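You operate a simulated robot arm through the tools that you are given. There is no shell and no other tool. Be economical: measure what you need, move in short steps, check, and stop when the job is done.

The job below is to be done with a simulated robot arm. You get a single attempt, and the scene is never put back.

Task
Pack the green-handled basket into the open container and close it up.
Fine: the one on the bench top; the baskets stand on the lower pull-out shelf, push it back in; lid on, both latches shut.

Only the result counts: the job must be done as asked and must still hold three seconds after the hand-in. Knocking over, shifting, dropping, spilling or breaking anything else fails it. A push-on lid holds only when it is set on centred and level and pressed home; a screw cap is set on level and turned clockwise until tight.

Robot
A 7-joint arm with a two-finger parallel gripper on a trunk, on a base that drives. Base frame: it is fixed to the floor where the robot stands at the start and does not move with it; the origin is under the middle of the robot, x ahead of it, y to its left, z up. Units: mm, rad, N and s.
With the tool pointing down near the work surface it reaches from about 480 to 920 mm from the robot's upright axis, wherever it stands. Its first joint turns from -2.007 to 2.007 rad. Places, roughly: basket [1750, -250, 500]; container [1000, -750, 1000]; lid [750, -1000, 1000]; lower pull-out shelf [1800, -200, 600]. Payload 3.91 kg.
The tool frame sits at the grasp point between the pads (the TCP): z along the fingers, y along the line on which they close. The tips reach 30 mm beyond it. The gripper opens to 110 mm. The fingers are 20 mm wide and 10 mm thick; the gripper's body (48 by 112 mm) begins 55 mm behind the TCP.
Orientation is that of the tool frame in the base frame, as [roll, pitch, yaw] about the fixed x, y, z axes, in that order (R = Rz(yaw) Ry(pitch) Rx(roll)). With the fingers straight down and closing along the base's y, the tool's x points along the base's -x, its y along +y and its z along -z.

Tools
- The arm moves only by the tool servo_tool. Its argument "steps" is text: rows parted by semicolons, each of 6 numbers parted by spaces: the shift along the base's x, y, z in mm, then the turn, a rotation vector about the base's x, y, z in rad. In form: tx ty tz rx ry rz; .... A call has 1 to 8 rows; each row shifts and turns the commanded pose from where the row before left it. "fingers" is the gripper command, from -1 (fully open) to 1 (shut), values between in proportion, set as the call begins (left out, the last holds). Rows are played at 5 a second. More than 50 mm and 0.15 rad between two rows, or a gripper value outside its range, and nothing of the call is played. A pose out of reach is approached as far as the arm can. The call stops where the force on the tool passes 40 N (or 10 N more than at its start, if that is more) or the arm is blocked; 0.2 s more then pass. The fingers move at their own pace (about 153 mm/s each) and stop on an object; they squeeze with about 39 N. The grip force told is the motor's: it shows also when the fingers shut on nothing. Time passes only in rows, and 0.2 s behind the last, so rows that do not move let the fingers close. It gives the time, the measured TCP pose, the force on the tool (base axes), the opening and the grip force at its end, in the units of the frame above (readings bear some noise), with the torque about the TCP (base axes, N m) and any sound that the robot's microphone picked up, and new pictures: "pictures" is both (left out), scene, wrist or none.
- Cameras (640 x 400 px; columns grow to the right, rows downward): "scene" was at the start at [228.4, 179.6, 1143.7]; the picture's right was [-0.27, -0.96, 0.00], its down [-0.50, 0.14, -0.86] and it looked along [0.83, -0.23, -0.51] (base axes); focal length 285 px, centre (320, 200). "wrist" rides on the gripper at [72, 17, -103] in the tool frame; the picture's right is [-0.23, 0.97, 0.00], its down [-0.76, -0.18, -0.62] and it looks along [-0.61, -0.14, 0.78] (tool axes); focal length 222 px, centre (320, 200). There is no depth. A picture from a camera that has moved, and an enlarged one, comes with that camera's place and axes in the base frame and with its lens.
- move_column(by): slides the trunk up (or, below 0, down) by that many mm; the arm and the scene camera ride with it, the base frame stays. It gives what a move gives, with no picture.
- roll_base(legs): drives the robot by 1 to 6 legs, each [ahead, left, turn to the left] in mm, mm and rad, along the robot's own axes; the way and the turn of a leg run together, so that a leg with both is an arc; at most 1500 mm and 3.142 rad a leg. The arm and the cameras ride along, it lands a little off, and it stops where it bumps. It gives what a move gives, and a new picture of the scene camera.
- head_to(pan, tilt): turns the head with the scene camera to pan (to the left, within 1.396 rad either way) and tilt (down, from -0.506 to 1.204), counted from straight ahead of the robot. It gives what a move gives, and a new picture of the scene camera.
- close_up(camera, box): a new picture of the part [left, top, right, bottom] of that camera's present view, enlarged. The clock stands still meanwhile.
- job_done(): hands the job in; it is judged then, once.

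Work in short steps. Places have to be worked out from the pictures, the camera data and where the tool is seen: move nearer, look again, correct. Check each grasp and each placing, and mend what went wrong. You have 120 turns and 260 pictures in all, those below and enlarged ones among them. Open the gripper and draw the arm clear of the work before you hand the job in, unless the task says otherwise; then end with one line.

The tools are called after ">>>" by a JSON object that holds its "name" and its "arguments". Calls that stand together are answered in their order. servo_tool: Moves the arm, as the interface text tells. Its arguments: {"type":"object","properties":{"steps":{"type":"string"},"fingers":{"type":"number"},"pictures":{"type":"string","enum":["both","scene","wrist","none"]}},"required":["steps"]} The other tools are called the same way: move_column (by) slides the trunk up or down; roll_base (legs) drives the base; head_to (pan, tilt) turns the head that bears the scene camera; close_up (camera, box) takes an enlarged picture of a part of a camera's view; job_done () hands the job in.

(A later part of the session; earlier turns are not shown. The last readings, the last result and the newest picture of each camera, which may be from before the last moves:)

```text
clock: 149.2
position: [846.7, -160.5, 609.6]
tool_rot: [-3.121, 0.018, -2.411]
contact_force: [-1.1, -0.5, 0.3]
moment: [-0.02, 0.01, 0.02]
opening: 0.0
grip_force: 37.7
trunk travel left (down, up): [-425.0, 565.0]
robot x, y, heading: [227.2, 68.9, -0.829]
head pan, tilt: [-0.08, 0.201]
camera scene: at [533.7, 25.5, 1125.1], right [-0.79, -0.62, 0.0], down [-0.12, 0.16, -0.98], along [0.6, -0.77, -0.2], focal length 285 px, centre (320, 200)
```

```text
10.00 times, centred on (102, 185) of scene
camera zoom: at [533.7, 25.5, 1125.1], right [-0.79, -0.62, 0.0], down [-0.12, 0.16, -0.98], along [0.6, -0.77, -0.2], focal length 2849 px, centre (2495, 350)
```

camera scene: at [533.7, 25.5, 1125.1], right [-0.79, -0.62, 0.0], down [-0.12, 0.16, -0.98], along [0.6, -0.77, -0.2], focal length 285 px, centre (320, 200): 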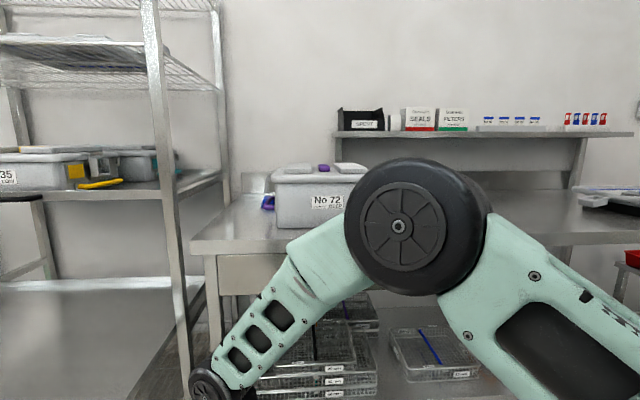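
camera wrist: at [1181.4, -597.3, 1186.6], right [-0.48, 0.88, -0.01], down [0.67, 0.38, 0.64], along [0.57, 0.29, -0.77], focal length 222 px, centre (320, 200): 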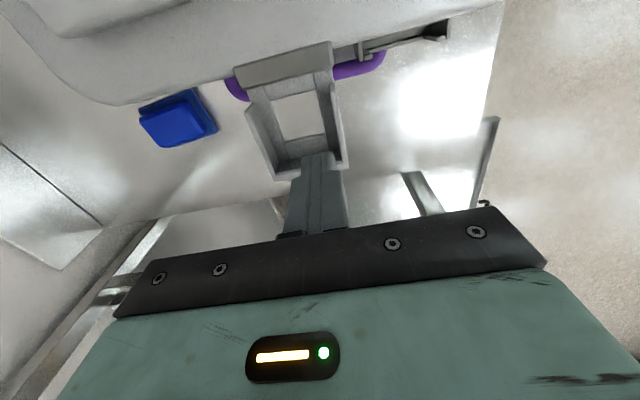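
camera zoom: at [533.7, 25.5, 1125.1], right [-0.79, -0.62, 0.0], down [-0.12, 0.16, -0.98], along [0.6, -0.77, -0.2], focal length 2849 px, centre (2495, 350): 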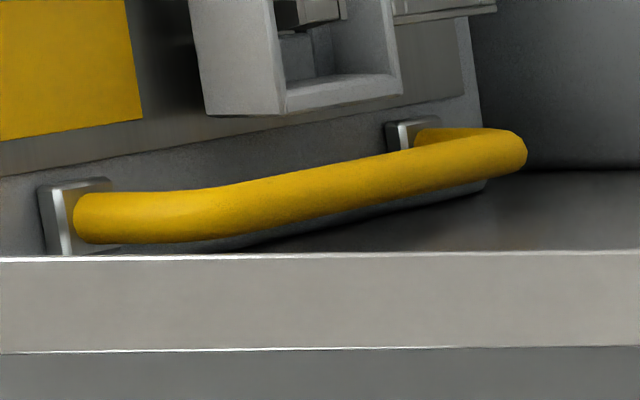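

In profile, my left latch still leans ~9° out, whereas the shut one on No 35 is vertical — so both need a bit more. Pressing at the outer lip worked with little force, so I'll use a tilted tool (tips leaning inward) there. I go back up and forward.

>>> {"name": "move_column", "arguments": {"by": 400}}

>>> {"name": "move_column", "arguments": {"by": 150}}

>>> {"name": "head_to", "arguments": {"pan": -0.1, "tilt": 0.9}}

>>> {"name": "roll_base", "arguments": {"legs": [[440, -20, 0]]}}

>>> {"name": "close_up", "arguments": {"camera": "scene", "box": [220, 120, 440, 290]}}

```text
clock: 153.0
position: [847.4, -160.5, 1008.7]
tool_rot: [-3.121, 0.017, -2.412]
contact_force: [-0.1, 0.4, 0.0]
moment: [-0.01, 0.02, 0.01]
opening: 0.0
grip_force: 37.5
trunk travel left (down, up): [-825.0, 165.0]
robot x, y, heading: [231.6, 66.1, -0.829]
head pan, tilt: [-0.08, 0.201]
```

```text
clock: 154.8
position: [847.4, -159.7, 1159.7]
tool_rot: [-3.12, 0.018, -2.412]
contact_force: [-0.2, -0.8, -0.6]
moment: [0.0, 0.0, 0.01]
opening: 0.0
grip_force: 37.7
trunk travel left (down, up): [-975.0, 15.0]
robot x, y, heading: [225.7, 66.1, -0.827]
head pan, tilt: [-0.08, 0.201]
```

```text
clock: 155.8
position: [847.3, -158.9, 1159.7]
tool_rot: [-3.121, 0.018, -2.413]
contact_force: [0.8, 0.7, 0.2]
moment: [-0.01, 0.0, 0.0]
opening: 0.1
grip_force: 37.9
trunk travel left (down, up): [-975.0, 15.0]
robot x, y, heading: [232.9, 64.7, -0.83]
head pan, tilt: [-0.099, 0.901]
camera scene: at [521.8, 38.5, 1613.6], right [-0.8, -0.6, 0.0], down [-0.47, 0.63, -0.62], along [0.37, -0.5, -0.78], focal length 285 px, centre (320, 200)
```

scene: 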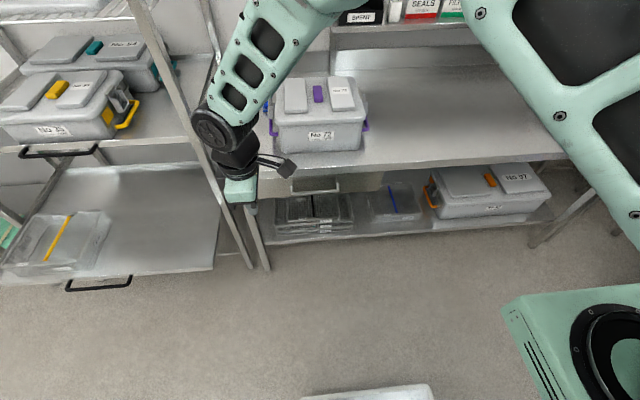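

```text
clock: 158.6
position: [1139.0, -495.8, 1159.3]
tool_rot: [-3.12, 0.017, -2.403]
contact_force: [-0.1, 0.2, -0.4]
moment: [-0.02, 0.0, 0.0]
opening: 0.4
grip_force: 38.2
trunk travel left (down, up): [-975.0, 15.0]
robot x, y, heading: [521.3, -273.5, -0.82]
head pan, tilt: [-0.099, 0.901]
camera scene: at [812.2, -301.2, 1613.5], right [-0.79, -0.61, 0.0], down [-0.48, 0.62, -0.62], along [0.38, -0.49, -0.78], focal length 285 px, centre (320, 200)
```

scene: 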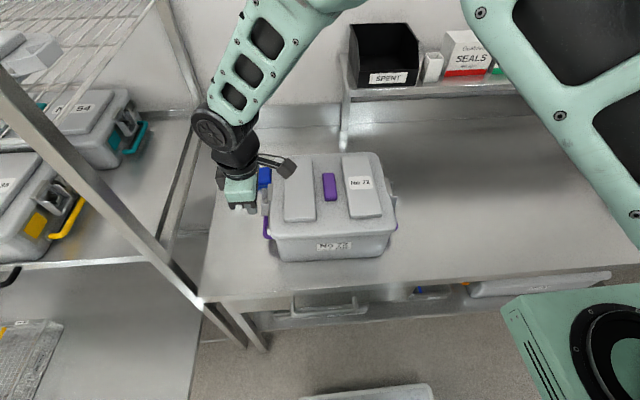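

```text
2.35 times, centred on (330, 205) of scene
camera zoom: at [812.2, -301.2, 1613.5], right [-0.79, -0.61, 0.0], down [-0.48, 0.62, -0.62], along [0.38, -0.49, -0.78], focal length 670 px, centre (296, 188)
```

zoom: 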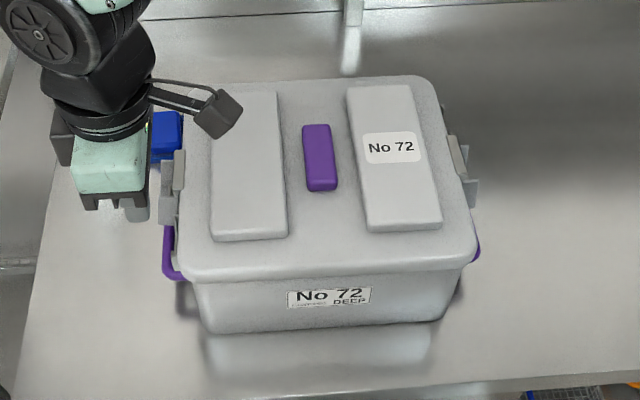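

Hinges: left ≈(1206,-602), right ≈(971,-811). I bring the tool over the left latch's outer side, tilted 0.3 rad so that the tips lean toward the container.

>>> {"name": "servo_tool", "arguments": {"steps": "37.3 -22 0 -0.0664 0.0748 0;37.3 -22 0 -0.0664 0.0748 0;37.3 -22 -10 -0.0664 0.0748 0;0 0 -25 0 0 0;0 0 -20 0 0 0;0 0 0 0 0 0", "pictures": "none"}}

>>> {"name": "close_up", "arguments": {"camera": "scene", "box": [220, 120, 320, 230]}}

```text
clock: 160.0
position: [1250.3, -561.7, 1104.0]
tool_rot: [-3.128, -0.282, -2.402]
contact_force: [-0.2, 0.9, 0.1]
moment: [0.01, -0.01, 0.01]
opening: 0.0
grip_force: 38.0
trunk travel left (down, up): [-975.0, 15.0]
robot x, y, heading: [520.0, -276.9, -0.819]
head pan, tilt: [-0.099, 0.901]
```

```text
3.64 times, centred on (270, 175) of scene
camera zoom: at [812.4, -301.4, 1613.5], right [-0.79, -0.61, 0.0], down [-0.48, 0.62, -0.62], along [0.38, -0.49, -0.78], focal length 1036 px, centre (502, 291)
```

zoom: 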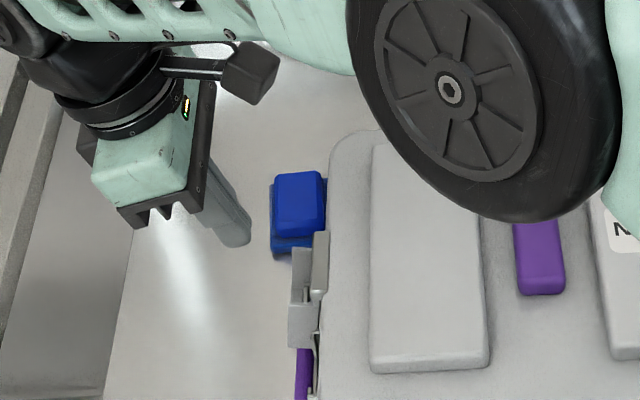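

Tilt is right. I approach the tray's lower lip along the tool axis.

>>> {"name": "servo_tool", "arguments": {"steps": "0 0 -30 0 0 0;-4.5 -4 -25 0 0 0;-4.5 -4 -12 0 0 0;-1.5 -1.3 -6 0 0 0;-1.5 -1.3 -5 0 0 0;0 0 0 0 0 0", "pictures": "none"}}

>>> {"name": "close_up", "arguments": {"camera": "scene", "box": [220, 120, 320, 230]}}

>>> {"name": "close_up", "arguments": {"camera": "wrist", "box": [180, 20, 460, 220]}}

```text
clock: 161.4
position: [1238.8, -572.2, 1025.3]
tool_rot: [-3.127, -0.282, -2.404]
contact_force: [-0.4, 0.3, -0.5]
moment: [-0.01, -0.02, -0.01]
opening: 0.0
grip_force: 37.4
trunk travel left (down, up): [-975.0, 15.0]
robot x, y, heading: [522.6, -274.7, -0.82]
head pan, tilt: [-0.099, 0.901]
```

```text
3.64 times, centred on (270, 175) of scene
camera zoom: at [812.3, -301.4, 1613.5], right [-0.79, -0.61, 0.0], down [-0.48, 0.62, -0.62], along [0.38, -0.49, -0.78], focal length 1036 px, centre (502, 291)
```

zoom: 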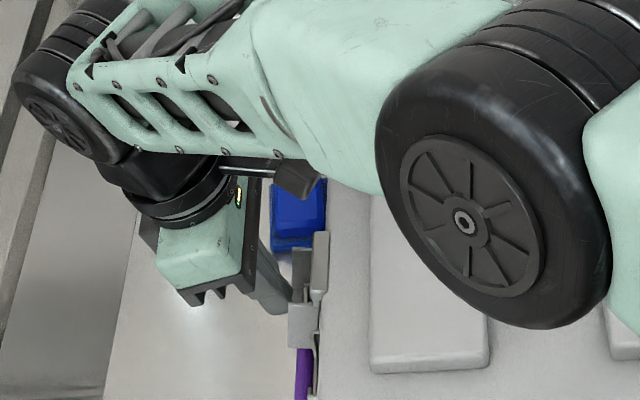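

```text
2.00 times, centred on (320, 120) of wrist
camera zoom: at [1196.6, -586.7, 1145.9], right [-0.5, 0.86, -0.08], down [0.78, 0.49, 0.39], along [0.37, 0.13, -0.92], focal length 444 px, centre (320, 360)
```

zoom: 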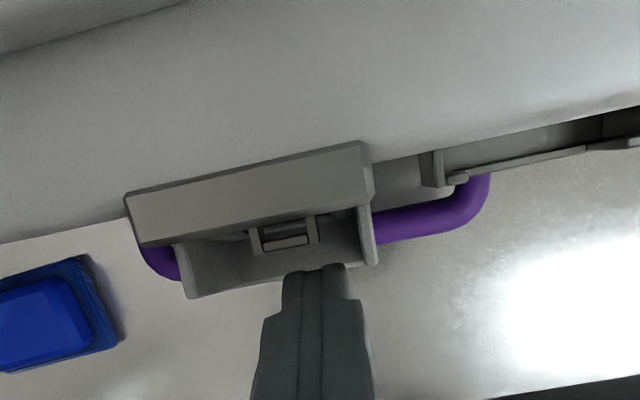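

The tips are right above the tray's outer wall. I press down/inward along the tool axis in small steps.

>>> {"name": "servo_tool", "arguments": {"steps": "0 0 -5 0 0 0;0 0 -4 0 0 0;-0.7 -0.6 -3 0 0 0;-0.7 -0.6 -2 0 0 0;-0.7 -0.6 -2 0 0 0;-0.7 -0.6 -1.5 0 0 0;-0.7 -0.6 -1.5 0 0 0;0 0 0 0 0 0", "pictures": "none"}}

>>> {"name": "close_up", "arguments": {"camera": "wrist", "box": [180, 20, 460, 220]}}

```text
clock: 163.2
position: [1235.9, -575.9, 1006.2]
tool_rot: [-3.126, -0.283, -2.403]
contact_force: [-0.1, 0.3, -0.5]
moment: [0.02, -0.02, 0.0]
opening: 0.0
grip_force: 37.5
trunk travel left (down, up): [-975.0, 15.0]
robot x, y, heading: [522.1, -277.3, -0.817]
head pan, tilt: [-0.099, 0.901]
```

```text
2.00 times, centred on (320, 120) of wrist
camera zoom: at [1193.3, -590.7, 1126.9], right [-0.5, 0.86, -0.08], down [0.78, 0.49, 0.39], along [0.37, 0.13, -0.92], focal length 444 px, centre (320, 360)
```

zoom: 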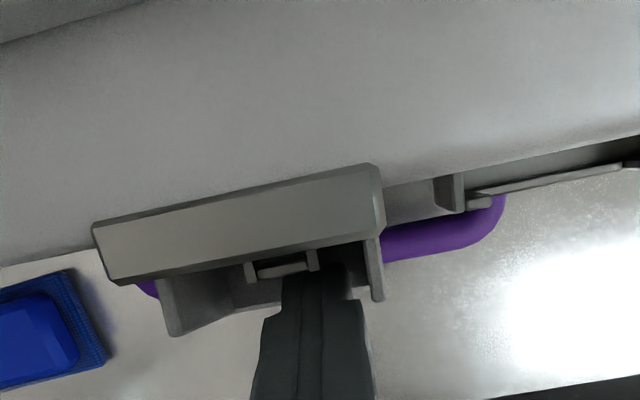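

Tips are inside the tray, no load yet. I push on, inward and down together.

>>> {"name": "servo_tool", "arguments": {"steps": "-0.7 -0.6 -1.5 0 0 0;-0.7 -0.6 -1.5 0 0 0;-0.7 -0.6 -1 0 0 0;-0.7 -0.6 -1 0 0 0;-0.7 -0.6 -1 0 0 0;0 0 0 0 0 0", "pictures": "none"}}

>>> {"name": "close_up", "arguments": {"camera": "wrist", "box": [180, 20, 460, 220]}}

>>> {"name": "close_up", "arguments": {"camera": "scene", "box": [220, 120, 320, 230]}}

```text
clock: 164.6
position: [1231.9, -579.8, 1001.4]
tool_rot: [-3.124, -0.281, -2.402]
contact_force: [2.3, -0.1, 4.7]
moment: [-0.05, 0.04, 0.01]
opening: 0.1
grip_force: 37.8
trunk travel left (down, up): [-975.0, 15.0]
robot x, y, heading: [524.0, -275.4, -0.815]
head pan, tilt: [-0.099, 0.901]
```

```text
2.00 times, centred on (320, 120) of wrist
camera zoom: at [1189.8, -592.8, 1121.5], right [-0.5, 0.86, -0.08], down [0.78, 0.49, 0.39], along [0.37, 0.13, -0.92], focal length 444 px, centre (320, 360)
```

zoom: 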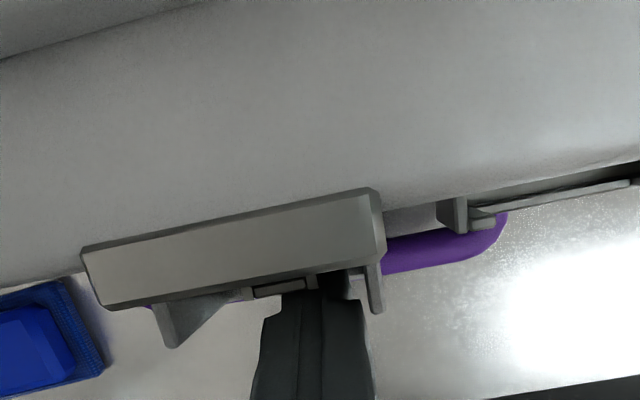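

```text
3.64 times, centred on (270, 175) of scene
camera zoom: at [812.2, -301.3, 1613.5], right [-0.79, -0.61, 0.0], down [-0.48, 0.62, -0.62], along [0.38, -0.49, -0.78], focal length 1036 px, centre (502, 291)
```

zoom: 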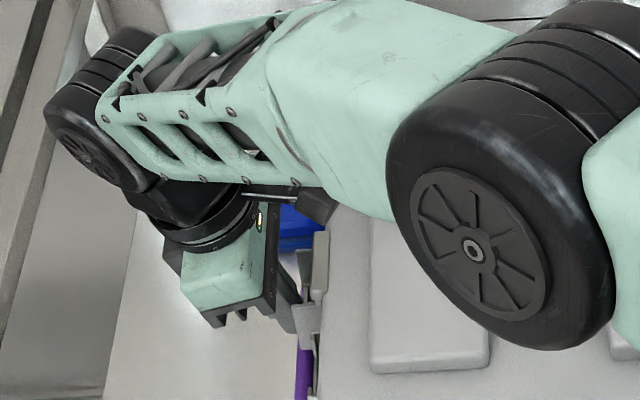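

Light contact (5 N). I continue to push inward with some downward load.

>>> {"name": "servo_tool", "arguments": {"steps": "-0.8 -0.7 -0.8 0 0 0;-0.8 -0.7 -0.8 0 0 0;-0.8 -0.7 -0.8 0 0 0;-0.8 -0.7 -0.8 0 0 0;-0.8 -0.7 -0.5 0 0 0;-0.8 -0.7 -0.5 0 0 0;0 0 0 0 0 0", "pictures": "none"}}

>>> {"name": "close_up", "arguments": {"camera": "scene", "box": [220, 120, 420, 290]}}

```text
clock: 166.2
position: [1228.8, -582.1, 1000.1]
tool_rot: [-3.121, -0.279, -2.405]
contact_force: [12.7, 12.7, 27.9]
moment: [0.04, 0.14, 0.07]
opening: 0.1
grip_force: 37.5
trunk travel left (down, up): [-975.0, 15.0]
robot x, y, heading: [523.8, -273.5, -0.82]
head pan, tilt: [-0.099, 0.901]
```

```text
2.35 times, centred on (320, 205) of scene
camera zoom: at [811.8, -299.9, 1613.9], right [-0.79, -0.61, 0.0], down [-0.48, 0.62, -0.62], along [0.38, -0.49, -0.78], focal length 670 px, centre (320, 188)
```

zoom: 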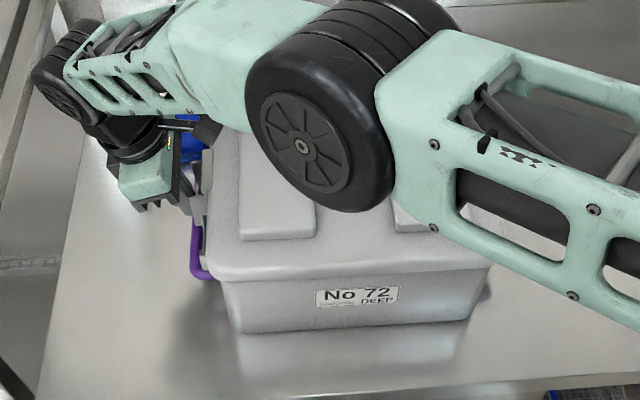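

18 N horizontal and 28 N down, container holding. A bit more.

>>> {"name": "servo_tool", "arguments": {"steps": "-0.6 -0.5 -0.4 0 0 0;-0.6 -0.5 -0.4 0 0 0;-0.6 -0.5 -0.4 0 0 0;-0.6 -0.5 -0.4 0 0 0;0 0 0 0 0 0", "pictures": "none"}}

>>> {"name": "close_up", "arguments": {"camera": "wrist", "box": [180, 20, 460, 220]}}

```text
clock: 167.4
position: [1226.4, -583.4, 1000.5]
tool_rot: [-3.118, -0.277, -2.404]
contact_force: [12.6, 14.5, 37.4]
moment: [0.03, 0.25, -0.03]
opening: 0.0
grip_force: 38.0
trunk travel left (down, up): [-975.0, 15.0]
robot x, y, heading: [519.1, -273.3, -0.82]
head pan, tilt: [-0.099, 0.901]
```

```text
2.00 times, centred on (320, 120) of wrist
camera zoom: at [1183.8, -598.0, 1119.7], right [-0.5, 0.86, -0.08], down [0.78, 0.49, 0.39], along [0.38, 0.13, -0.91], focal length 444 px, centre (320, 360)
```

zoom: 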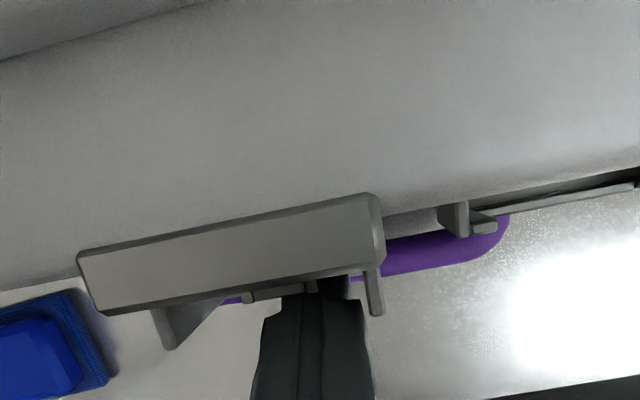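

The container is now just sliding with the push. I withdraw along the tool axis and compare the latch.

>>> {"name": "servo_tool", "arguments": {"steps": "1.5 1.3 3 0 0 0;3 2.7 10 0 0 0;6 5.3 25 0 0 0;8 7 35 0 0 0;5 4.5 35 0 0 0;-25 28 20 0 0 0;-25 28 0 0 0 0;-25 28 0 0 0 0", "pictures": "none"}}

>>> {"name": "close_up", "arguments": {"camera": "scene", "box": [255, 150, 305, 220]}}

>>> {"name": "close_up", "arguments": {"camera": "scene", "box": [220, 120, 420, 290]}}

```text
clock: 169.2
position: [1172.8, -481.2, 1123.6]
tool_rot: [-3.125, -0.284, -2.403]
contact_force: [0.3, 0.3, -0.2]
moment: [-0.02, 0.04, 0.02]
opening: 0.0
grip_force: 37.7
trunk travel left (down, up): [-975.0, 15.0]
robot x, y, heading: [518.7, -276.3, -0.818]
head pan, tilt: [-0.099, 0.901]
```

```text
5.71 times, centred on (280, 185) of scene
camera zoom: at [812.5, -301.7, 1613.5], right [-0.79, -0.61, 0.0], down [-0.48, 0.62, -0.62], along [0.38, -0.49, -0.78], focal length 1628 px, centre (549, 286)
```

zoom: 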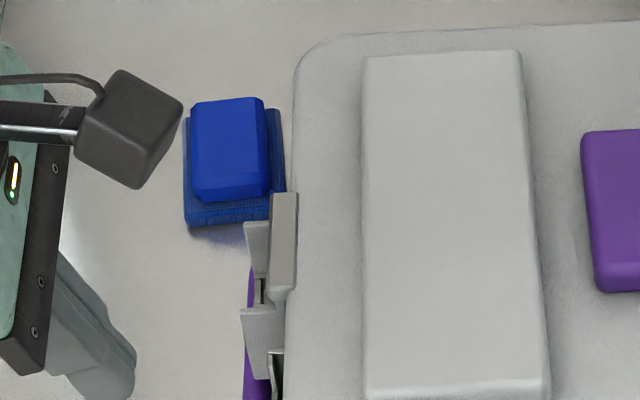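

```text
2.35 times, centred on (320, 205) of scene
camera zoom: at [812.5, -301.7, 1613.5], right [-0.79, -0.61, 0.0], down [-0.48, 0.62, -0.62], along [0.38, -0.49, -0.78], focal length 670 px, centre (320, 188)
```

zoom: 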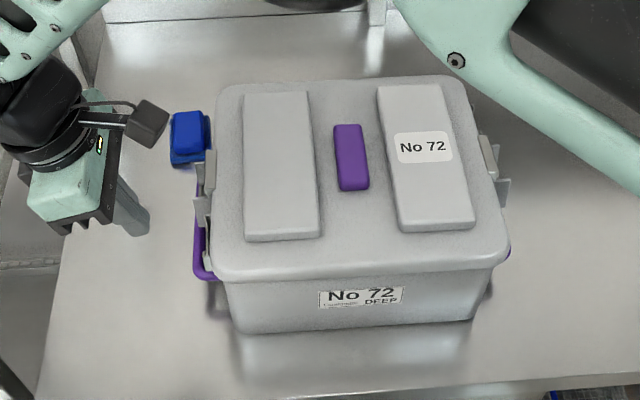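

The left latch is now essentially vertical (shut). Same treatment for the right: cross over the lid, tilt the other way, and approach its lip.

>>> {"name": "servo_tool", "arguments": {"steps": "-25 -37 15 0.0996 -0.1122 0;-25 -37 15 0.0996 -0.1122 0;-25 -37 0 0.0996 -0.1122 0;-25 -37 0 0.0996 -0.1122 0;-25 -37 0 0 0 0;-25 -37 0 0 0 0;-25 -37 0 0 0 0;-25 -37 0 0 0 0", "pictures": "none"}}

>>> {"name": "servo_tool", "arguments": {"steps": "-27 -38 0 0 0 0;-27 -38 0 0 0 0;0 0 -30 0 0 0;0 0 -20 0 0 0;0 0 0 0 0 0", "pictures": "wrist"}}

>>> {"name": "close_up", "arguments": {"camera": "scene", "box": [340, 120, 440, 230]}}

```text
clock: 171.0
position: [972.2, -776.3, 1153.7]
tool_rot: [-3.119, 0.319, -2.402]
contact_force: [0.7, -0.3, -1.6]
moment: [-0.01, -0.01, 0.0]
opening: 0.0
grip_force: 37.5
trunk travel left (down, up): [-975.0, 15.0]
robot x, y, heading: [519.8, -277.4, -0.816]
head pan, tilt: [-0.099, 0.901]
```

```text
clock: 172.2
position: [919.0, -850.7, 1104.0]
tool_rot: [-3.116, 0.318, -2.401]
contact_force: [0.3, -0.2, -0.6]
moment: [0.01, -0.06, 0.0]
opening: 0.1
grip_force: 37.8
trunk travel left (down, up): [-975.0, 15.0]
robot x, y, heading: [519.3, -276.4, -0.817]
head pan, tilt: [-0.099, 0.901]
camera wrist: at [832.4, -905.8, 1180.5], right [-0.49, 0.87, 0.05], down [0.5, 0.24, 0.83], along [0.71, 0.43, -0.55], focal length 222 px, centre (320, 200)
```

wrist: 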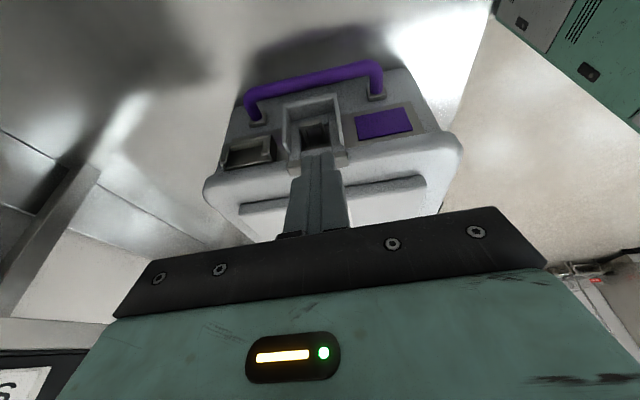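

```text
3.64 times, centred on (390, 175) of scene
camera zoom: at [812.3, -301.6, 1613.5], right [-0.79, -0.61, 0.0], down [-0.48, 0.62, -0.62], along [0.38, -0.49, -0.78], focal length 1036 px, centre (66, 291)
```

zoom: 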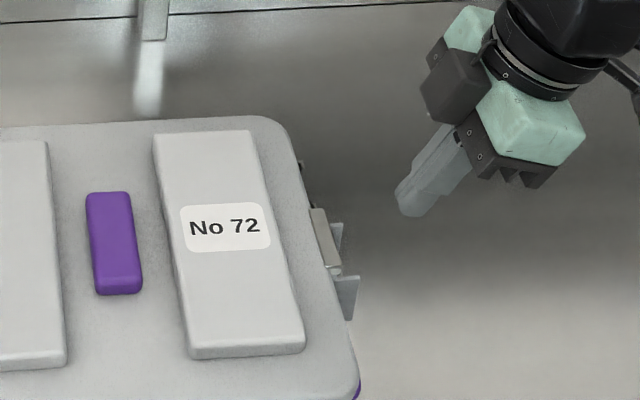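

Aligned with the tray. Approach and press as on the left.

>>> {"name": "servo_tool", "arguments": {"steps": "0 0 -30 0 0 0;4.5 4 -25 0 0 0;4.5 4 -12 0 0 0;1.5 1.3 -6 0 0 0;1 1 -6 0 0 0;0.7 0.6 -5 0 0 0;0.7 0.6 -5 0 0 0;0 0 0 0 0 0", "pictures": "none"}}

>>> {"name": "close_up", "arguments": {"camera": "wrist", "box": [180, 40, 460, 240]}}

>>> {"name": "close_up", "arguments": {"camera": "scene", "box": [340, 120, 440, 230]}}

```text
clock: 174.0
position: [931.8, -840.5, 1015.6]
tool_rot: [-3.117, 0.316, -2.403]
contact_force: [-0.5, -0.2, -0.2]
moment: [0.0, 0.01, 0.02]
opening: 0.0
grip_force: 38.0
trunk travel left (down, up): [-975.0, 15.0]
robot x, y, heading: [521.9, -275.4, -0.82]
head pan, tilt: [-0.099, 0.901]
```

```text
2.00 times, centred on (320, 140) of wrist
camera zoom: at [844.2, -895.3, 1091.5], right [-0.49, 0.87, 0.05], down [0.5, 0.24, 0.83], along [0.71, 0.43, -0.55], focal length 444 px, centre (320, 320)
```

zoom: 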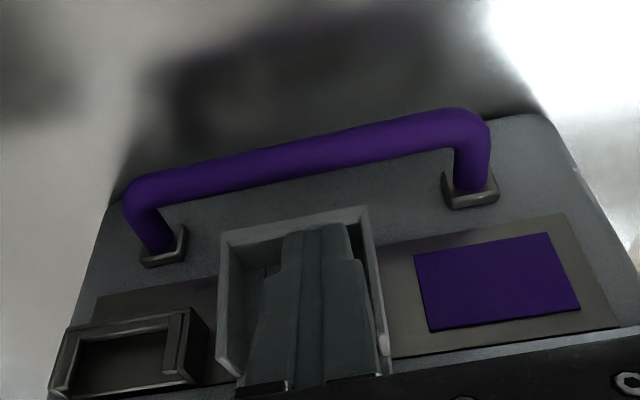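

```text
3.64 times, centred on (390, 175) of scene
camera zoom: at [812.2, -301.4, 1613.5], right [-0.79, -0.61, 0.0], down [-0.48, 0.62, -0.62], along [0.38, -0.49, -0.78], focal length 1036 px, centre (66, 291)
```

zoom: 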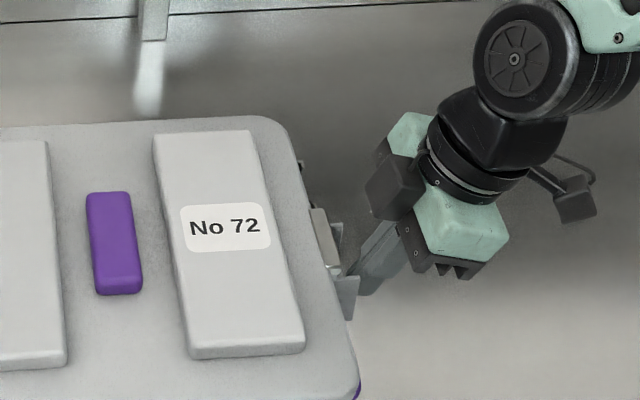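

In the tray. Press down and inward.

>>> {"name": "servo_tool", "arguments": {"steps": "0.7 0.6 -3 0 0 0;0.7 0.6 -3 0 0 0;0.7 0.6 -2.5 0 0 0;0.7 0.6 -2 0 0 0;0.7 0.6 -1.5 0 0 0;0.7 0.6 -1 0 0 0;0.7 0.6 -1 0 0 0;0 0 0 0 0 0", "pictures": "none"}}

>>> {"name": "servo_tool", "arguments": {"steps": "0.8 0.7 -0.8 0 0 0;0.8 0.7 -0.8 0 0 0;0.8 0.7 -0.8 0 0 0;0.8 0.7 -0.8 0 0 0;0.8 0.7 -0.5 0 0 0;0 0 0 0 0 0", "pictures": "none"}}

>>> {"name": "close_up", "arguments": {"camera": "wrist", "box": [180, 40, 460, 240]}}

>>> {"name": "close_up", "arguments": {"camera": "scene", "box": [340, 120, 440, 230]}}

```text
clock: 175.8
position: [937.1, -836.3, 1001.2]
tool_rot: [-3.117, 0.319, -2.403]
contact_force: [-1.8, -3.1, 4.3]
moment: [0.08, -0.04, -0.07]
opening: 0.2
grip_force: 37.8
trunk travel left (down, up): [-975.0, 15.0]
robot x, y, heading: [519.6, -273.5, -0.82]
head pan, tilt: [-0.099, 0.901]
```

```text
clock: 176.9
position: [939.9, -834.1, 999.4]
tool_rot: [-3.115, 0.317, -2.404]
contact_force: [-8.1, 2.0, 21.4]
moment: [0.28, 0.08, 0.09]
opening: 0.0
grip_force: 37.7
trunk travel left (down, up): [-975.0, 15.0]
robot x, y, heading: [520.7, -282.4, -0.817]
head pan, tilt: [-0.099, 0.901]
stopped in row 5: the force on the tool passed its limit (the readings are from after the stop); the commanded pose is now the measured one
```

```text
2.00 times, centred on (320, 140) of wrist
camera zoom: at [852.5, -888.3, 1075.5], right [-0.49, 0.87, 0.04], down [0.5, 0.24, 0.83], along [0.72, 0.43, -0.55], focal length 444 px, centre (320, 320)
```

zoom: 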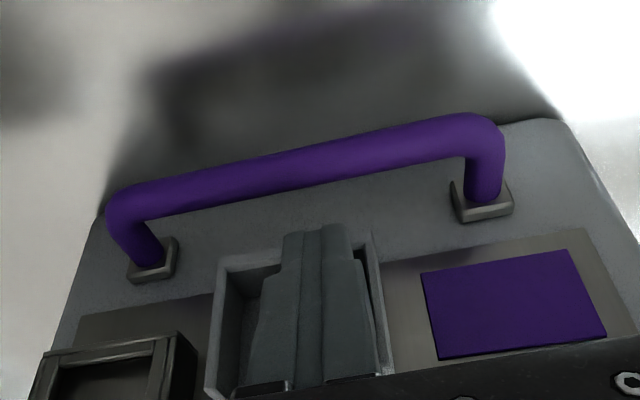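

```text
3.64 times, centred on (390, 175) of scene
camera zoom: at [810.8, -300.8, 1613.7], right [-0.79, -0.61, 0.0], down [-0.48, 0.62, -0.62], along [0.38, -0.49, -0.78], focal length 1036 px, centre (66, 291)
```

zoom: 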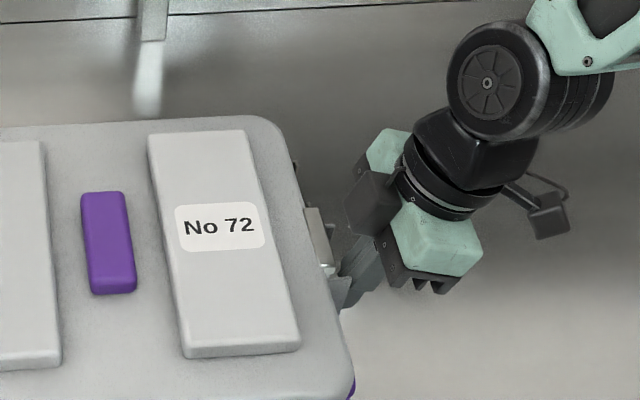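

The load went mostly down. I lift 2 mm, then push mainly inward.

>>> {"name": "servo_tool", "arguments": {"steps": "0 0 2.5 0 0 0;1.5 1.3 0 0 0 0;1.5 1.3 0 0 0 0;1.5 1.3 0 0 0 0;0.8 0.7 -0.3 0 0 0;0.8 0.7 -0.3 0 0 0;0.8 0.7 -0.3 0 0 0;0 0 0 0 0 0", "pictures": "none"}}

>>> {"name": "close_up", "arguments": {"camera": "scene", "box": [340, 120, 440, 230]}}

>>> {"name": "close_up", "arguments": {"camera": "wrist", "box": [180, 40, 460, 240]}}

```text
clock: 178.7
position: [947.2, -828.9, 999.9]
tool_rot: [-3.113, 0.317, -2.404]
contact_force: [-8.5, -5.3, 3.2]
moment: [-0.01, 0.08, -0.01]
opening: 0.0
grip_force: 37.6
trunk travel left (down, up): [-975.0, 15.0]
robot x, y, heading: [518.8, -275.9, -0.818]
head pan, tilt: [-0.099, 0.901]
```

```text
3.64 times, centred on (390, 175) of scene
camera zoom: at [811.6, -301.8, 1613.7], right [-0.79, -0.61, 0.0], down [-0.48, 0.62, -0.62], along [0.38, -0.49, -0.78], focal length 1036 px, centre (66, 291)
```

zoom: 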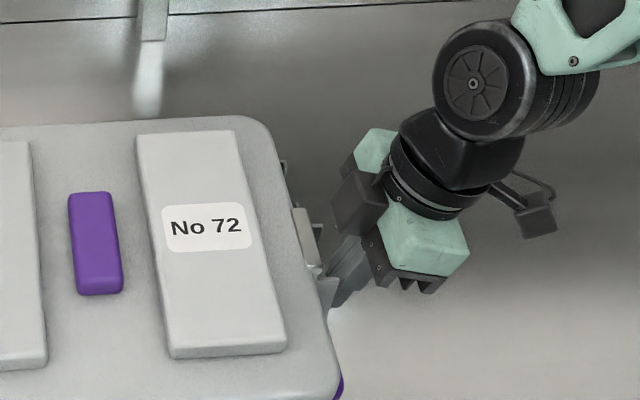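

```text
2.00 times, centred on (320, 140) of wrist
camera zoom: at [860.4, -882.9, 1076.0], right [-0.49, 0.87, 0.05], down [0.5, 0.24, 0.83], along [0.72, 0.43, -0.55], focal length 444 px, centre (320, 320)
```

zoom: 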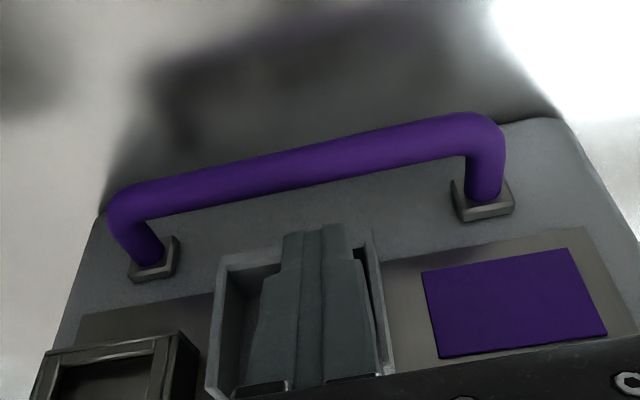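

It slides when not loaded downward. I add down load first, then inward.

>>> {"name": "servo_tool", "arguments": {"steps": "0 0 -1 0 0 0;0 0 -0.8 0 0 0;0.5 0.45 -0.6 0 0 0;0.6 0.5 -0.5 0 0 0;0.6 0.5 -0.3 0 0 0;0.6 0.5 -0.2 0 0 0;0 0 0 0 0 0", "pictures": "none"}}

>>> {"name": "close_up", "arguments": {"camera": "wrist", "box": [180, 40, 460, 240]}}

```text
clock: 179.7
position: [947.5, -829.7, 998.9]
tool_rot: [-3.111, 0.318, -2.404]
contact_force: [-8.3, 2.8, 22.2]
moment: [0.32, 0.04, 0.1]
opening: 0.0
grip_force: 37.7
trunk travel left (down, up): [-975.0, 15.0]
robot x, y, heading: [522.3, -275.8, -0.814]
head pan, tilt: [-0.099, 0.901]
stopped in row 5: the force on the tool passed its limit (the readings are from after the stop); the commanded pose is now the measured one
```

```text
2.00 times, centred on (320, 140) of wrist
camera zoom: at [860.4, -882.5, 1075.5], right [-0.49, 0.87, 0.04], down [0.5, 0.24, 0.83], along [0.72, 0.43, -0.55], focal length 444 px, centre (320, 320)
```

zoom: 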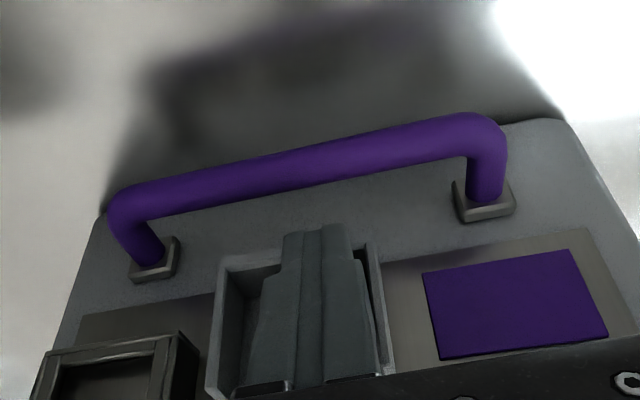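

Hard stop again; likely at its end. I withdraw and measure its lean.

>>> {"name": "servo_tool", "arguments": {"steps": "-1.5 -1.3 3 0 0 0;-3 -2.7 10 0 0 0;-6 -5.3 25 0 0 0;-10 -9 35 0 0 0;-10 -9 35 0 0 0;-20 20 10 0 0 0;-20 20 0 0 0 0;-20 20 0 0 0 0", "pictures": "none"}}

>>> {"name": "close_up", "arguments": {"camera": "scene", "box": [365, 150, 425, 220]}}

>>> {"name": "close_up", "arguments": {"camera": "scene", "box": [245, 150, 305, 220]}}

```text
clock: 181.5
position: [858.2, -795.8, 1115.6]
tool_rot: [-3.111, 0.318, -2.404]
contact_force: [0.6, 0.2, -0.5]
moment: [0.02, 0.02, 0.0]
opening: 0.1
grip_force: 37.7
trunk travel left (down, up): [-975.0, 15.0]
robot x, y, heading: [520.5, -276.1, -0.822]
head pan, tilt: [-0.099, 0.901]
```

```text
5.71 times, centred on (395, 185) of scene
camera zoom: at [812.2, -301.8, 1613.5], right [-0.79, -0.61, 0.0], down [-0.48, 0.62, -0.62], along [0.38, -0.49, -0.78], focal length 1628 px, centre (-109, 286)
```

zoom: 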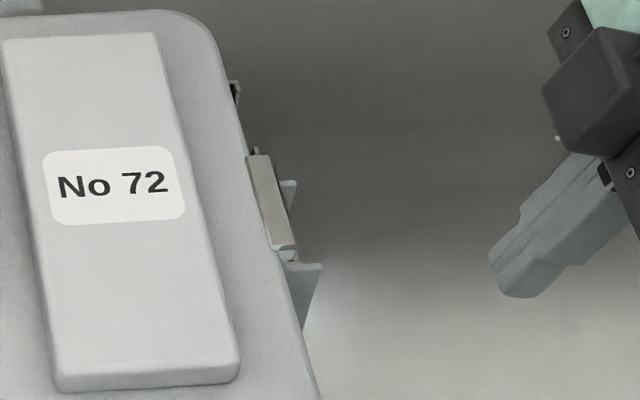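

```text
5.71 times, centred on (275, 185) of scene
camera zoom: at [812.2, -301.8, 1613.5], right [-0.79, -0.61, 0.0], down [-0.48, 0.62, -0.62], along [0.38, -0.49, -0.78], focal length 1628 px, centre (577, 286)
```

zoom: 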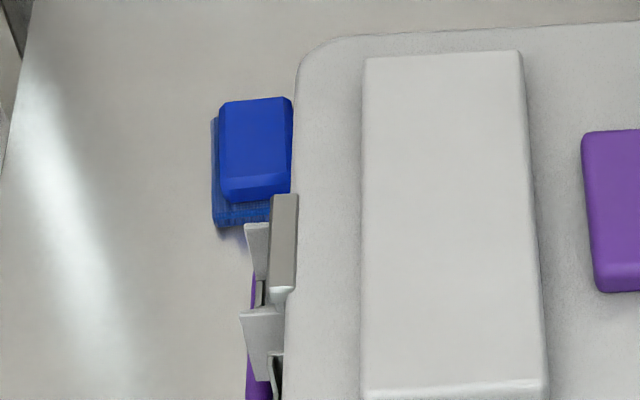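

The right latch is now vertical within ~1°; left within ~3°. I back off towards the rack side and lower the column for a profile check of both.

>>> {"name": "roll_base", "arguments": {"legs": [[-450, 0, 0], [0, 380, 0]]}}

>>> {"name": "move_column", "arguments": {"by": -400}}

>>> {"name": "move_column", "arguments": {"by": -150}}

>>> {"name": "head_to", "arguments": {"pan": -0.4, "tilt": 0.15}}

```text
clock: 186.3
position: [827.1, -193.9, 1114.7]
tool_rot: [-3.11, 0.318, -2.394]
contact_force: [0.7, -0.3, 0.2]
moment: [0.01, -0.01, -0.02]
opening: 0.2
grip_force: 37.7
trunk travel left (down, up): [-975.0, 15.0]
robot x, y, heading: [487.4, 322.3, -0.81]
head pan, tilt: [-0.099, 0.901]
camera scene: at [776.9, 298.4, 1613.6], right [-0.79, -0.61, 0.0], down [-0.48, 0.62, -0.62], along [0.38, -0.49, -0.78], focal length 285 px, centre (320, 200)
```

scene: 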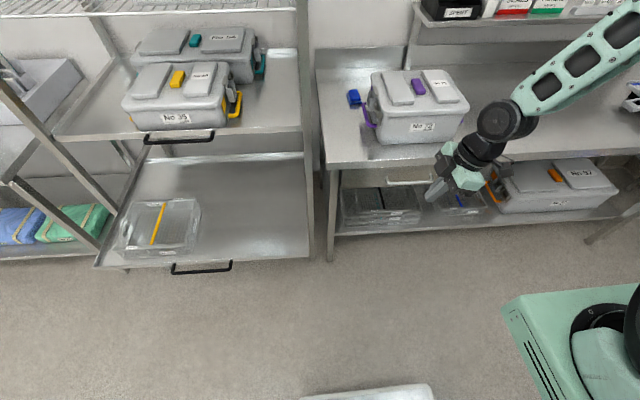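

```text
clock: 190.1
position: [827.0, -194.9, 716.3]
tool_rot: [-3.112, 0.318, -2.393]
contact_force: [0.4, 0.1, 0.2]
moment: [0.04, -0.03, -0.02]
opening: 0.1
grip_force: 37.8
trunk travel left (down, up): [-575.0, 415.0]
robot x, y, heading: [487.7, 318.8, -0.81]
head pan, tilt: [-0.099, 0.901]
```

```text
clock: 191.9
position: [827.6, -194.7, 565.1]
tool_rot: [-3.109, 0.319, -2.395]
contact_force: [-0.2, 0.1, 0.0]
moment: [-0.03, 0.0, -0.02]
opening: 0.0
grip_force: 37.7
trunk travel left (down, up): [-425.0, 565.0]
robot x, y, heading: [486.5, 320.0, -0.809]
head pan, tilt: [-0.099, 0.901]
```

```text
clock: 193.0
position: [828.0, -194.0, 564.5]
tool_rot: [-3.11, 0.318, -2.396]
contact_force: [0.3, -0.3, -0.5]
moment: [0.0, -0.02, -0.03]
opening: 0.0
grip_force: 37.8
trunk travel left (down, up): [-425.0, 565.0]
robot x, y, heading: [483.1, 320.4, -0.81]
head pan, tilt: [-0.4, 0.15]
camera scene: at [763.4, 271.4, 1129.7], right [-0.94, -0.35, 0.0], down [-0.05, 0.14, -0.99], along [0.35, -0.92, -0.15], focal length 285 px, centre (320, 200)
```

scene: 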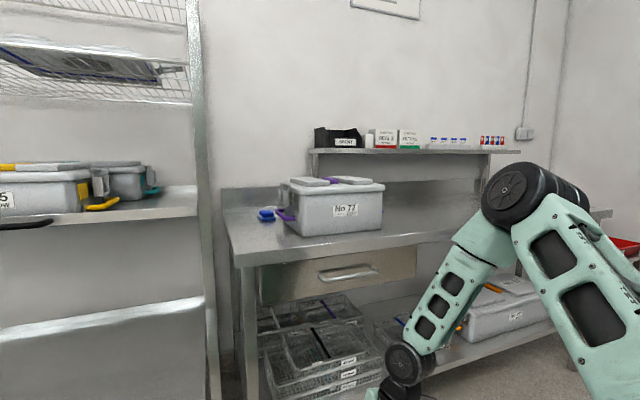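

>>> {"name": "close_up", "arguments": {"camera": "scene", "box": [268, 168, 318, 230]}}

>>> {"name": "close_up", "arguments": {"camera": "scene", "box": [70, 150, 170, 220]}}

```text
6.45 times, centred on (293, 199) of scene
camera zoom: at [763.4, 271.4, 1129.7], right [-0.94, -0.35, 0.0], down [-0.05, 0.14, -0.99], along [0.35, -0.92, -0.15], focal length 1838 px, centre (494, 206)
```

zoom: 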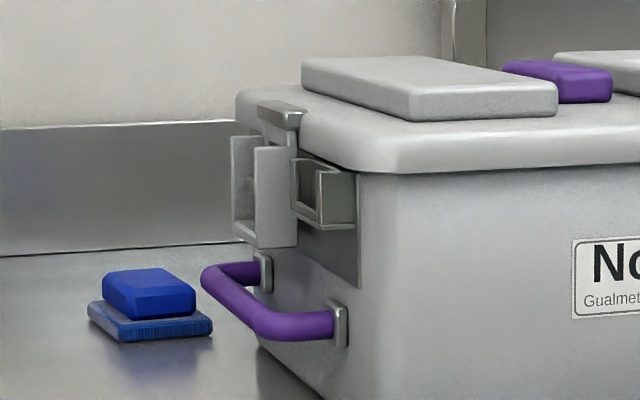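

```text
5.71 times, centred on (120, 185) of scene
camera zoom: at [763.4, 271.4, 1129.7], right [-0.94, -0.35, 0.0], down [-0.05, 0.14, -0.99], along [0.35, -0.92, -0.15], focal length 1628 px, centre (1463, 286)
```

zoom: 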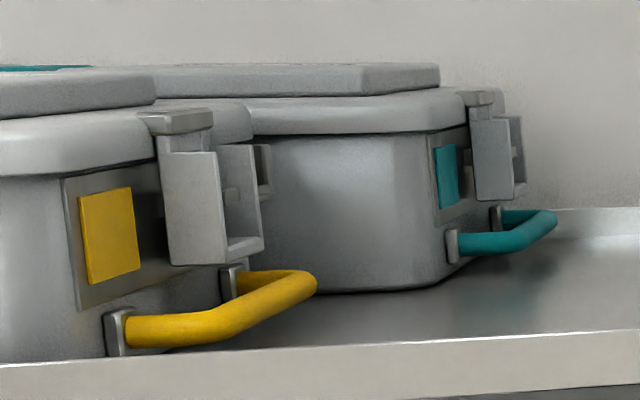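

The left latch looks exactly like the shut reference. Now the shelf: I right the tool and raise it, then drive in front of the pulled-out shelf.

>>> {"name": "servo_tool", "arguments": {"steps": "0 0 40 -0.07 0.079 0;0 0 40 -0.07 0.079 0;0 0 40 -0.07 0.079 0;0 0 40 0 0 0;0 0 40 0 0 0;0 0 20 0 0 0", "pictures": "none"}}

>>> {"name": "roll_base", "arguments": {"legs": [[0, 300, 0.02], [190, 0, 0]]}}

>>> {"name": "head_to", "arguments": {"pan": 0.05, "tilt": 0.65}}

```text
clock: 194.4
position: [827.3, -194.0, 785.3]
tool_rot: [-3.119, 0.0, -2.397]
contact_force: [0.2, -0.1, 0.9]
moment: [-0.01, -0.03, -0.01]
opening: 0.0
grip_force: 37.2
trunk travel left (down, up): [-425.0, 565.0]
robot x, y, heading: [485.9, 320.0, -0.808]
head pan, tilt: [-0.4, 0.15]
```

```text
clock: 197.5
position: [1184.3, -116.2, 784.8]
tool_rot: [-3.117, 0.0, -2.371]
contact_force: [0.6, -0.5, -0.1]
moment: [0.01, 0.01, -0.02]
opening: 0.0
grip_force: 37.6
trunk travel left (down, up): [-425.0, 565.0]
robot x, y, heading: [828.4, 392.4, -0.787]
head pan, tilt: [-0.4, 0.15]
camera scene: at [1109.1, 348.2, 1129.8], right [-0.93, -0.38, 0.0], down [-0.06, 0.14, -0.99], along [0.37, -0.92, -0.15], focal length 285 px, centre (320, 200)
```

scene: 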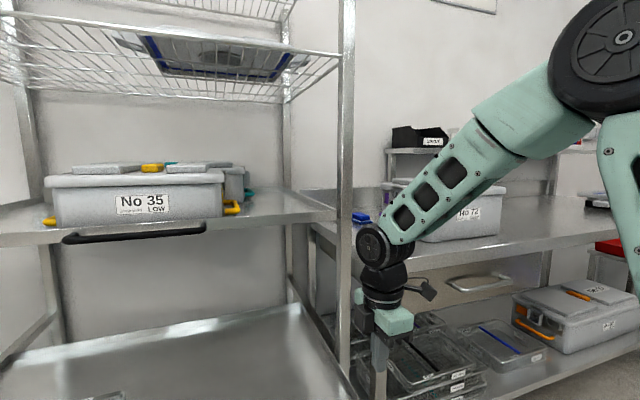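

```text
clock: 198.5
position: [1185.6, -115.9, 784.8]
tool_rot: [-3.117, 0.0, -2.371]
contact_force: [-0.3, -0.2, 0.0]
moment: [-0.03, -0.02, 0.02]
opening: 0.0
grip_force: 38.5
trunk travel left (down, up): [-425.0, 565.0]
robot x, y, heading: [832.1, 392.3, -0.785]
head pan, tilt: [0.051, 0.649]
camera scene: at [1138.6, 375.9, 1084.1], right [-0.67, -0.74, 0.0], down [-0.45, 0.41, -0.8], along [0.59, -0.54, -0.6], focal length 285 px, centre (320, 200)
```

scene: 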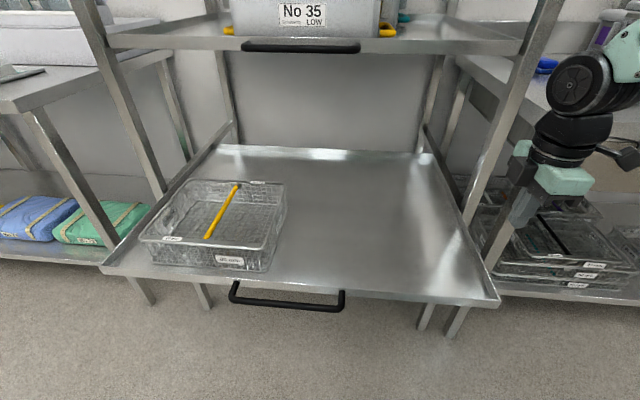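

The shelf's handle bar is near (1416,208,604). I bring the closed fingers in front of it, turned so the gripper's body stays clear of the yellow basket, and down to the bar's height.

>>> {"name": "servo_tool", "arguments": {"steps": "21 40 0 0 0 -0.143;21 40 0 0 0 -0.143;22 40 0 0 0 -0.143;22 40 0 0 0 -0.143;22 40 0 0 0 -0.143;22 40 0 0 0 -0.143;22 40 0 0 0 -0.143;22 39 0 0 0 -0.143", "pictures": "none"}}

>>> {"name": "servo_tool", "arguments": {"steps": "25 37.5 0 0 0 -0.143;0 0 -30 0 0 -0.143;0 0 -40 0 0 -0.143;0 0 -45 0 0 0;0 0 -45 0 0 0;0 0 -20 0 0 0;0 0 0 0 0 0", "pictures": "both"}}

```text
clock: 200.3
position: [1357.6, 201.6, 782.6]
tool_rot: [-3.117, -0.001, 2.764]
contact_force: [0.5, 0.7, 0.4]
moment: [0.0, -0.01, -0.01]
opening: 0.0
grip_force: 38.1
trunk travel left (down, up): [-425.0, 565.0]
robot x, y, heading: [827.9, 389.3, -0.787]
head pan, tilt: [0.051, 0.649]
```

```text
clock: 201.9
position: [1382.9, 241.4, 605.6]
tool_rot: [-3.116, 0.001, 2.34]
contact_force: [-0.8, -0.2, 0.6]
moment: [0.01, -0.01, -0.01]
opening: 0.0
grip_force: 37.9
trunk travel left (down, up): [-425.0, 565.0]
robot x, y, heading: [827.5, 392.9, -0.784]
head pan, tilt: [0.051, 0.649]
camera scene: at [1138.6, 376.0, 1084.0], right [-0.67, -0.74, 0.0], down [-0.45, 0.41, -0.8], along [0.59, -0.53, -0.6], focal length 285 px, centre (320, 200)
camera wrist: at [1347.2, 305.4, 709.8], right [0.86, 0.51, -0.02], down [0.41, -0.66, 0.63], along [0.31, -0.55, -0.78], focal length 222 px, centre (320, 200)
```

scene: 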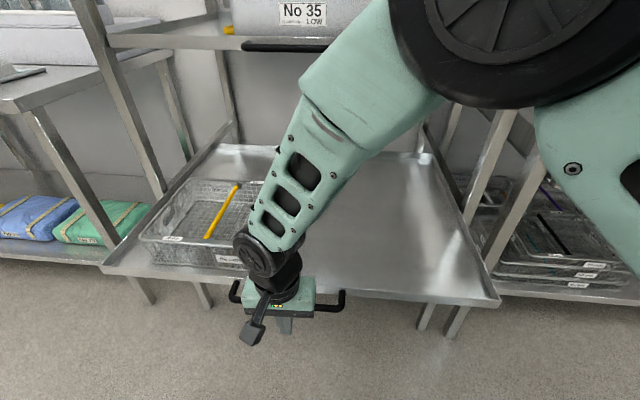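
wrist: 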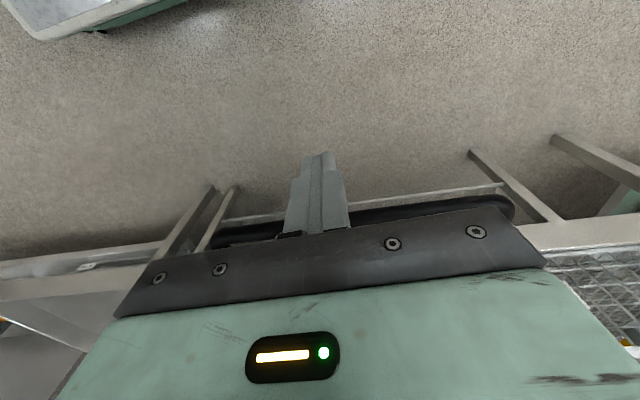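

Fingers are centred in front of the bar. I push the shelf in along the rails.

>>> {"name": "servo_tool", "arguments": {"steps": "6 -6.4 0 0 0 0;6 -6.4 0 0 0 0;6 -6.4 0 0 0 0;8 -8.5 0 0 0 0;10 -10.6 0 0 0 0;11 -11.7 0 0 0 0;11 -11.7 0 0 0 0;11 -11.7 0 0 0 0", "pictures": "none"}}

>>> {"name": "servo_tool", "arguments": {"steps": "11 -11.7 0 0 0 0;11 -11.7 0 0 0 0;11 -11.7 0 0 0 0;11 -11.7 0 0 0 0;11 -11.7 0 0 0 0;11 -11.7 0 0 0 0;11 -11.7 0 0 0 0;11 -11.7 0 0 0 0", "pictures": "scene"}}

```text
clock: 203.7
position: [1452.5, 166.6, 606.4]
tool_rot: [-3.119, 0.001, 2.338]
contact_force: [0.1, -0.2, 0.2]
moment: [0.01, 0.0, -0.02]
opening: 0.0
grip_force: 37.7
trunk travel left (down, up): [-425.0, 565.0]
robot x, y, heading: [828.4, 392.5, -0.788]
head pan, tilt: [0.051, 0.649]
```

```text
clock: 205.5
position: [1540.2, 72.2, 604.6]
tool_rot: [-3.117, 0.002, 2.339]
contact_force: [-0.7, 0.6, 0.5]
moment: [-0.03, -0.01, -0.01]
opening: 0.3
grip_force: 37.7
trunk travel left (down, up): [-425.0, 565.0]
robot x, y, heading: [829.5, 391.6, -0.786]
head pan, tilt: [0.051, 0.649]
camera scene: at [1138.6, 376.0, 1084.0], right [-0.67, -0.74, 0.0], down [-0.45, 0.41, -0.8], along [0.59, -0.53, -0.6], focal length 285 px, centre (320, 200)
```

scene: 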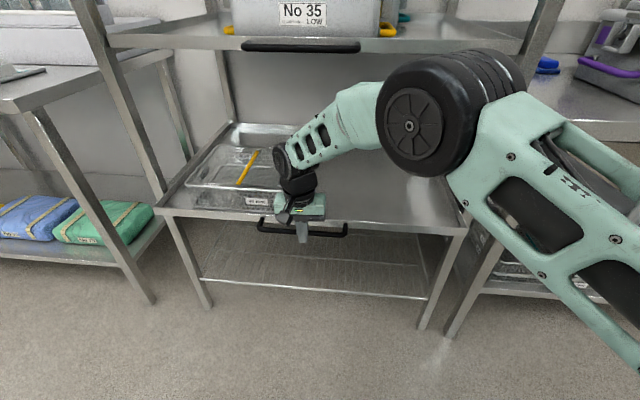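

Sliding in smoothly; ~83 mm to go. I continue more slowly to the stop.

>>> {"name": "servo_tool", "arguments": {"steps": "10 -10.6 0 0 0 0;10 -10.6 0 0 0 0;9 -9.6 0 0 0 0;8 -8.5 0 0 0 0;7 -7.5 0 0 0 0;6 -6.4 0 0 0 0;4 -4.3 0 0 0 0;3 -3.2 0 0 0 0", "pictures": "none"}}

>>> {"name": "servo_tool", "arguments": {"steps": "3 -3.2 0 0 0 0;3 -3.2 0 0 0 0;2 -2.1 0 0 0 0;2 -2.1 0 0 0 0;0 0 0 0 0 0", "pictures": "scene"}}

```text
clock: 207.3
position: [1597.5, 13.1, 605.8]
tool_rot: [-3.116, -0.001, 2.341]
contact_force: [-5.4, 4.3, 2.4]
moment: [0.04, 0.12, -0.01]
opening: 0.0
grip_force: 37.4
trunk travel left (down, up): [-425.0, 565.0]
robot x, y, heading: [830.2, 389.8, -0.781]
head pan, tilt: [0.051, 0.649]
```

```text
clock: 207.8
position: [1599.0, 13.9, 604.0]
tool_rot: [-3.112, -0.014, 2.341]
contact_force: [-4.9, 3.7, 1.3]
moment: [0.05, 0.0, -0.05]
opening: 0.1
grip_force: 37.9
trunk travel left (down, up): [-425.0, 565.0]
robot x, y, heading: [827.5, 393.4, -0.782]
head pan, tilt: [0.051, 0.649]
stopped in row 2: the force on the tool passed its limit (the readings are from after the stop); the commanded pose is now the measured one
camera scene: at [1138.0, 376.4, 1084.0], right [-0.67, -0.74, 0.0], down [-0.45, 0.41, -0.8], along [0.59, -0.53, -0.6], focal length 285 px, centre (320, 200)
```

scene: 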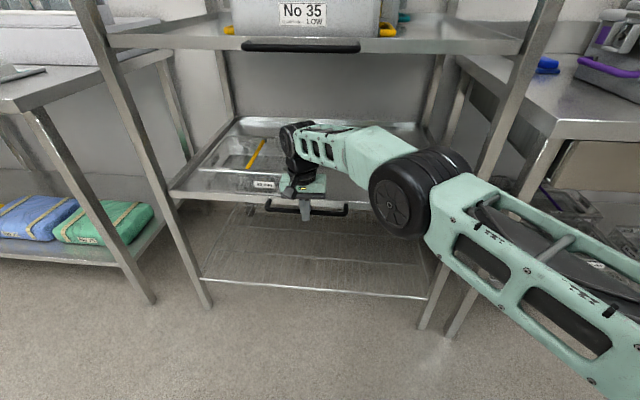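

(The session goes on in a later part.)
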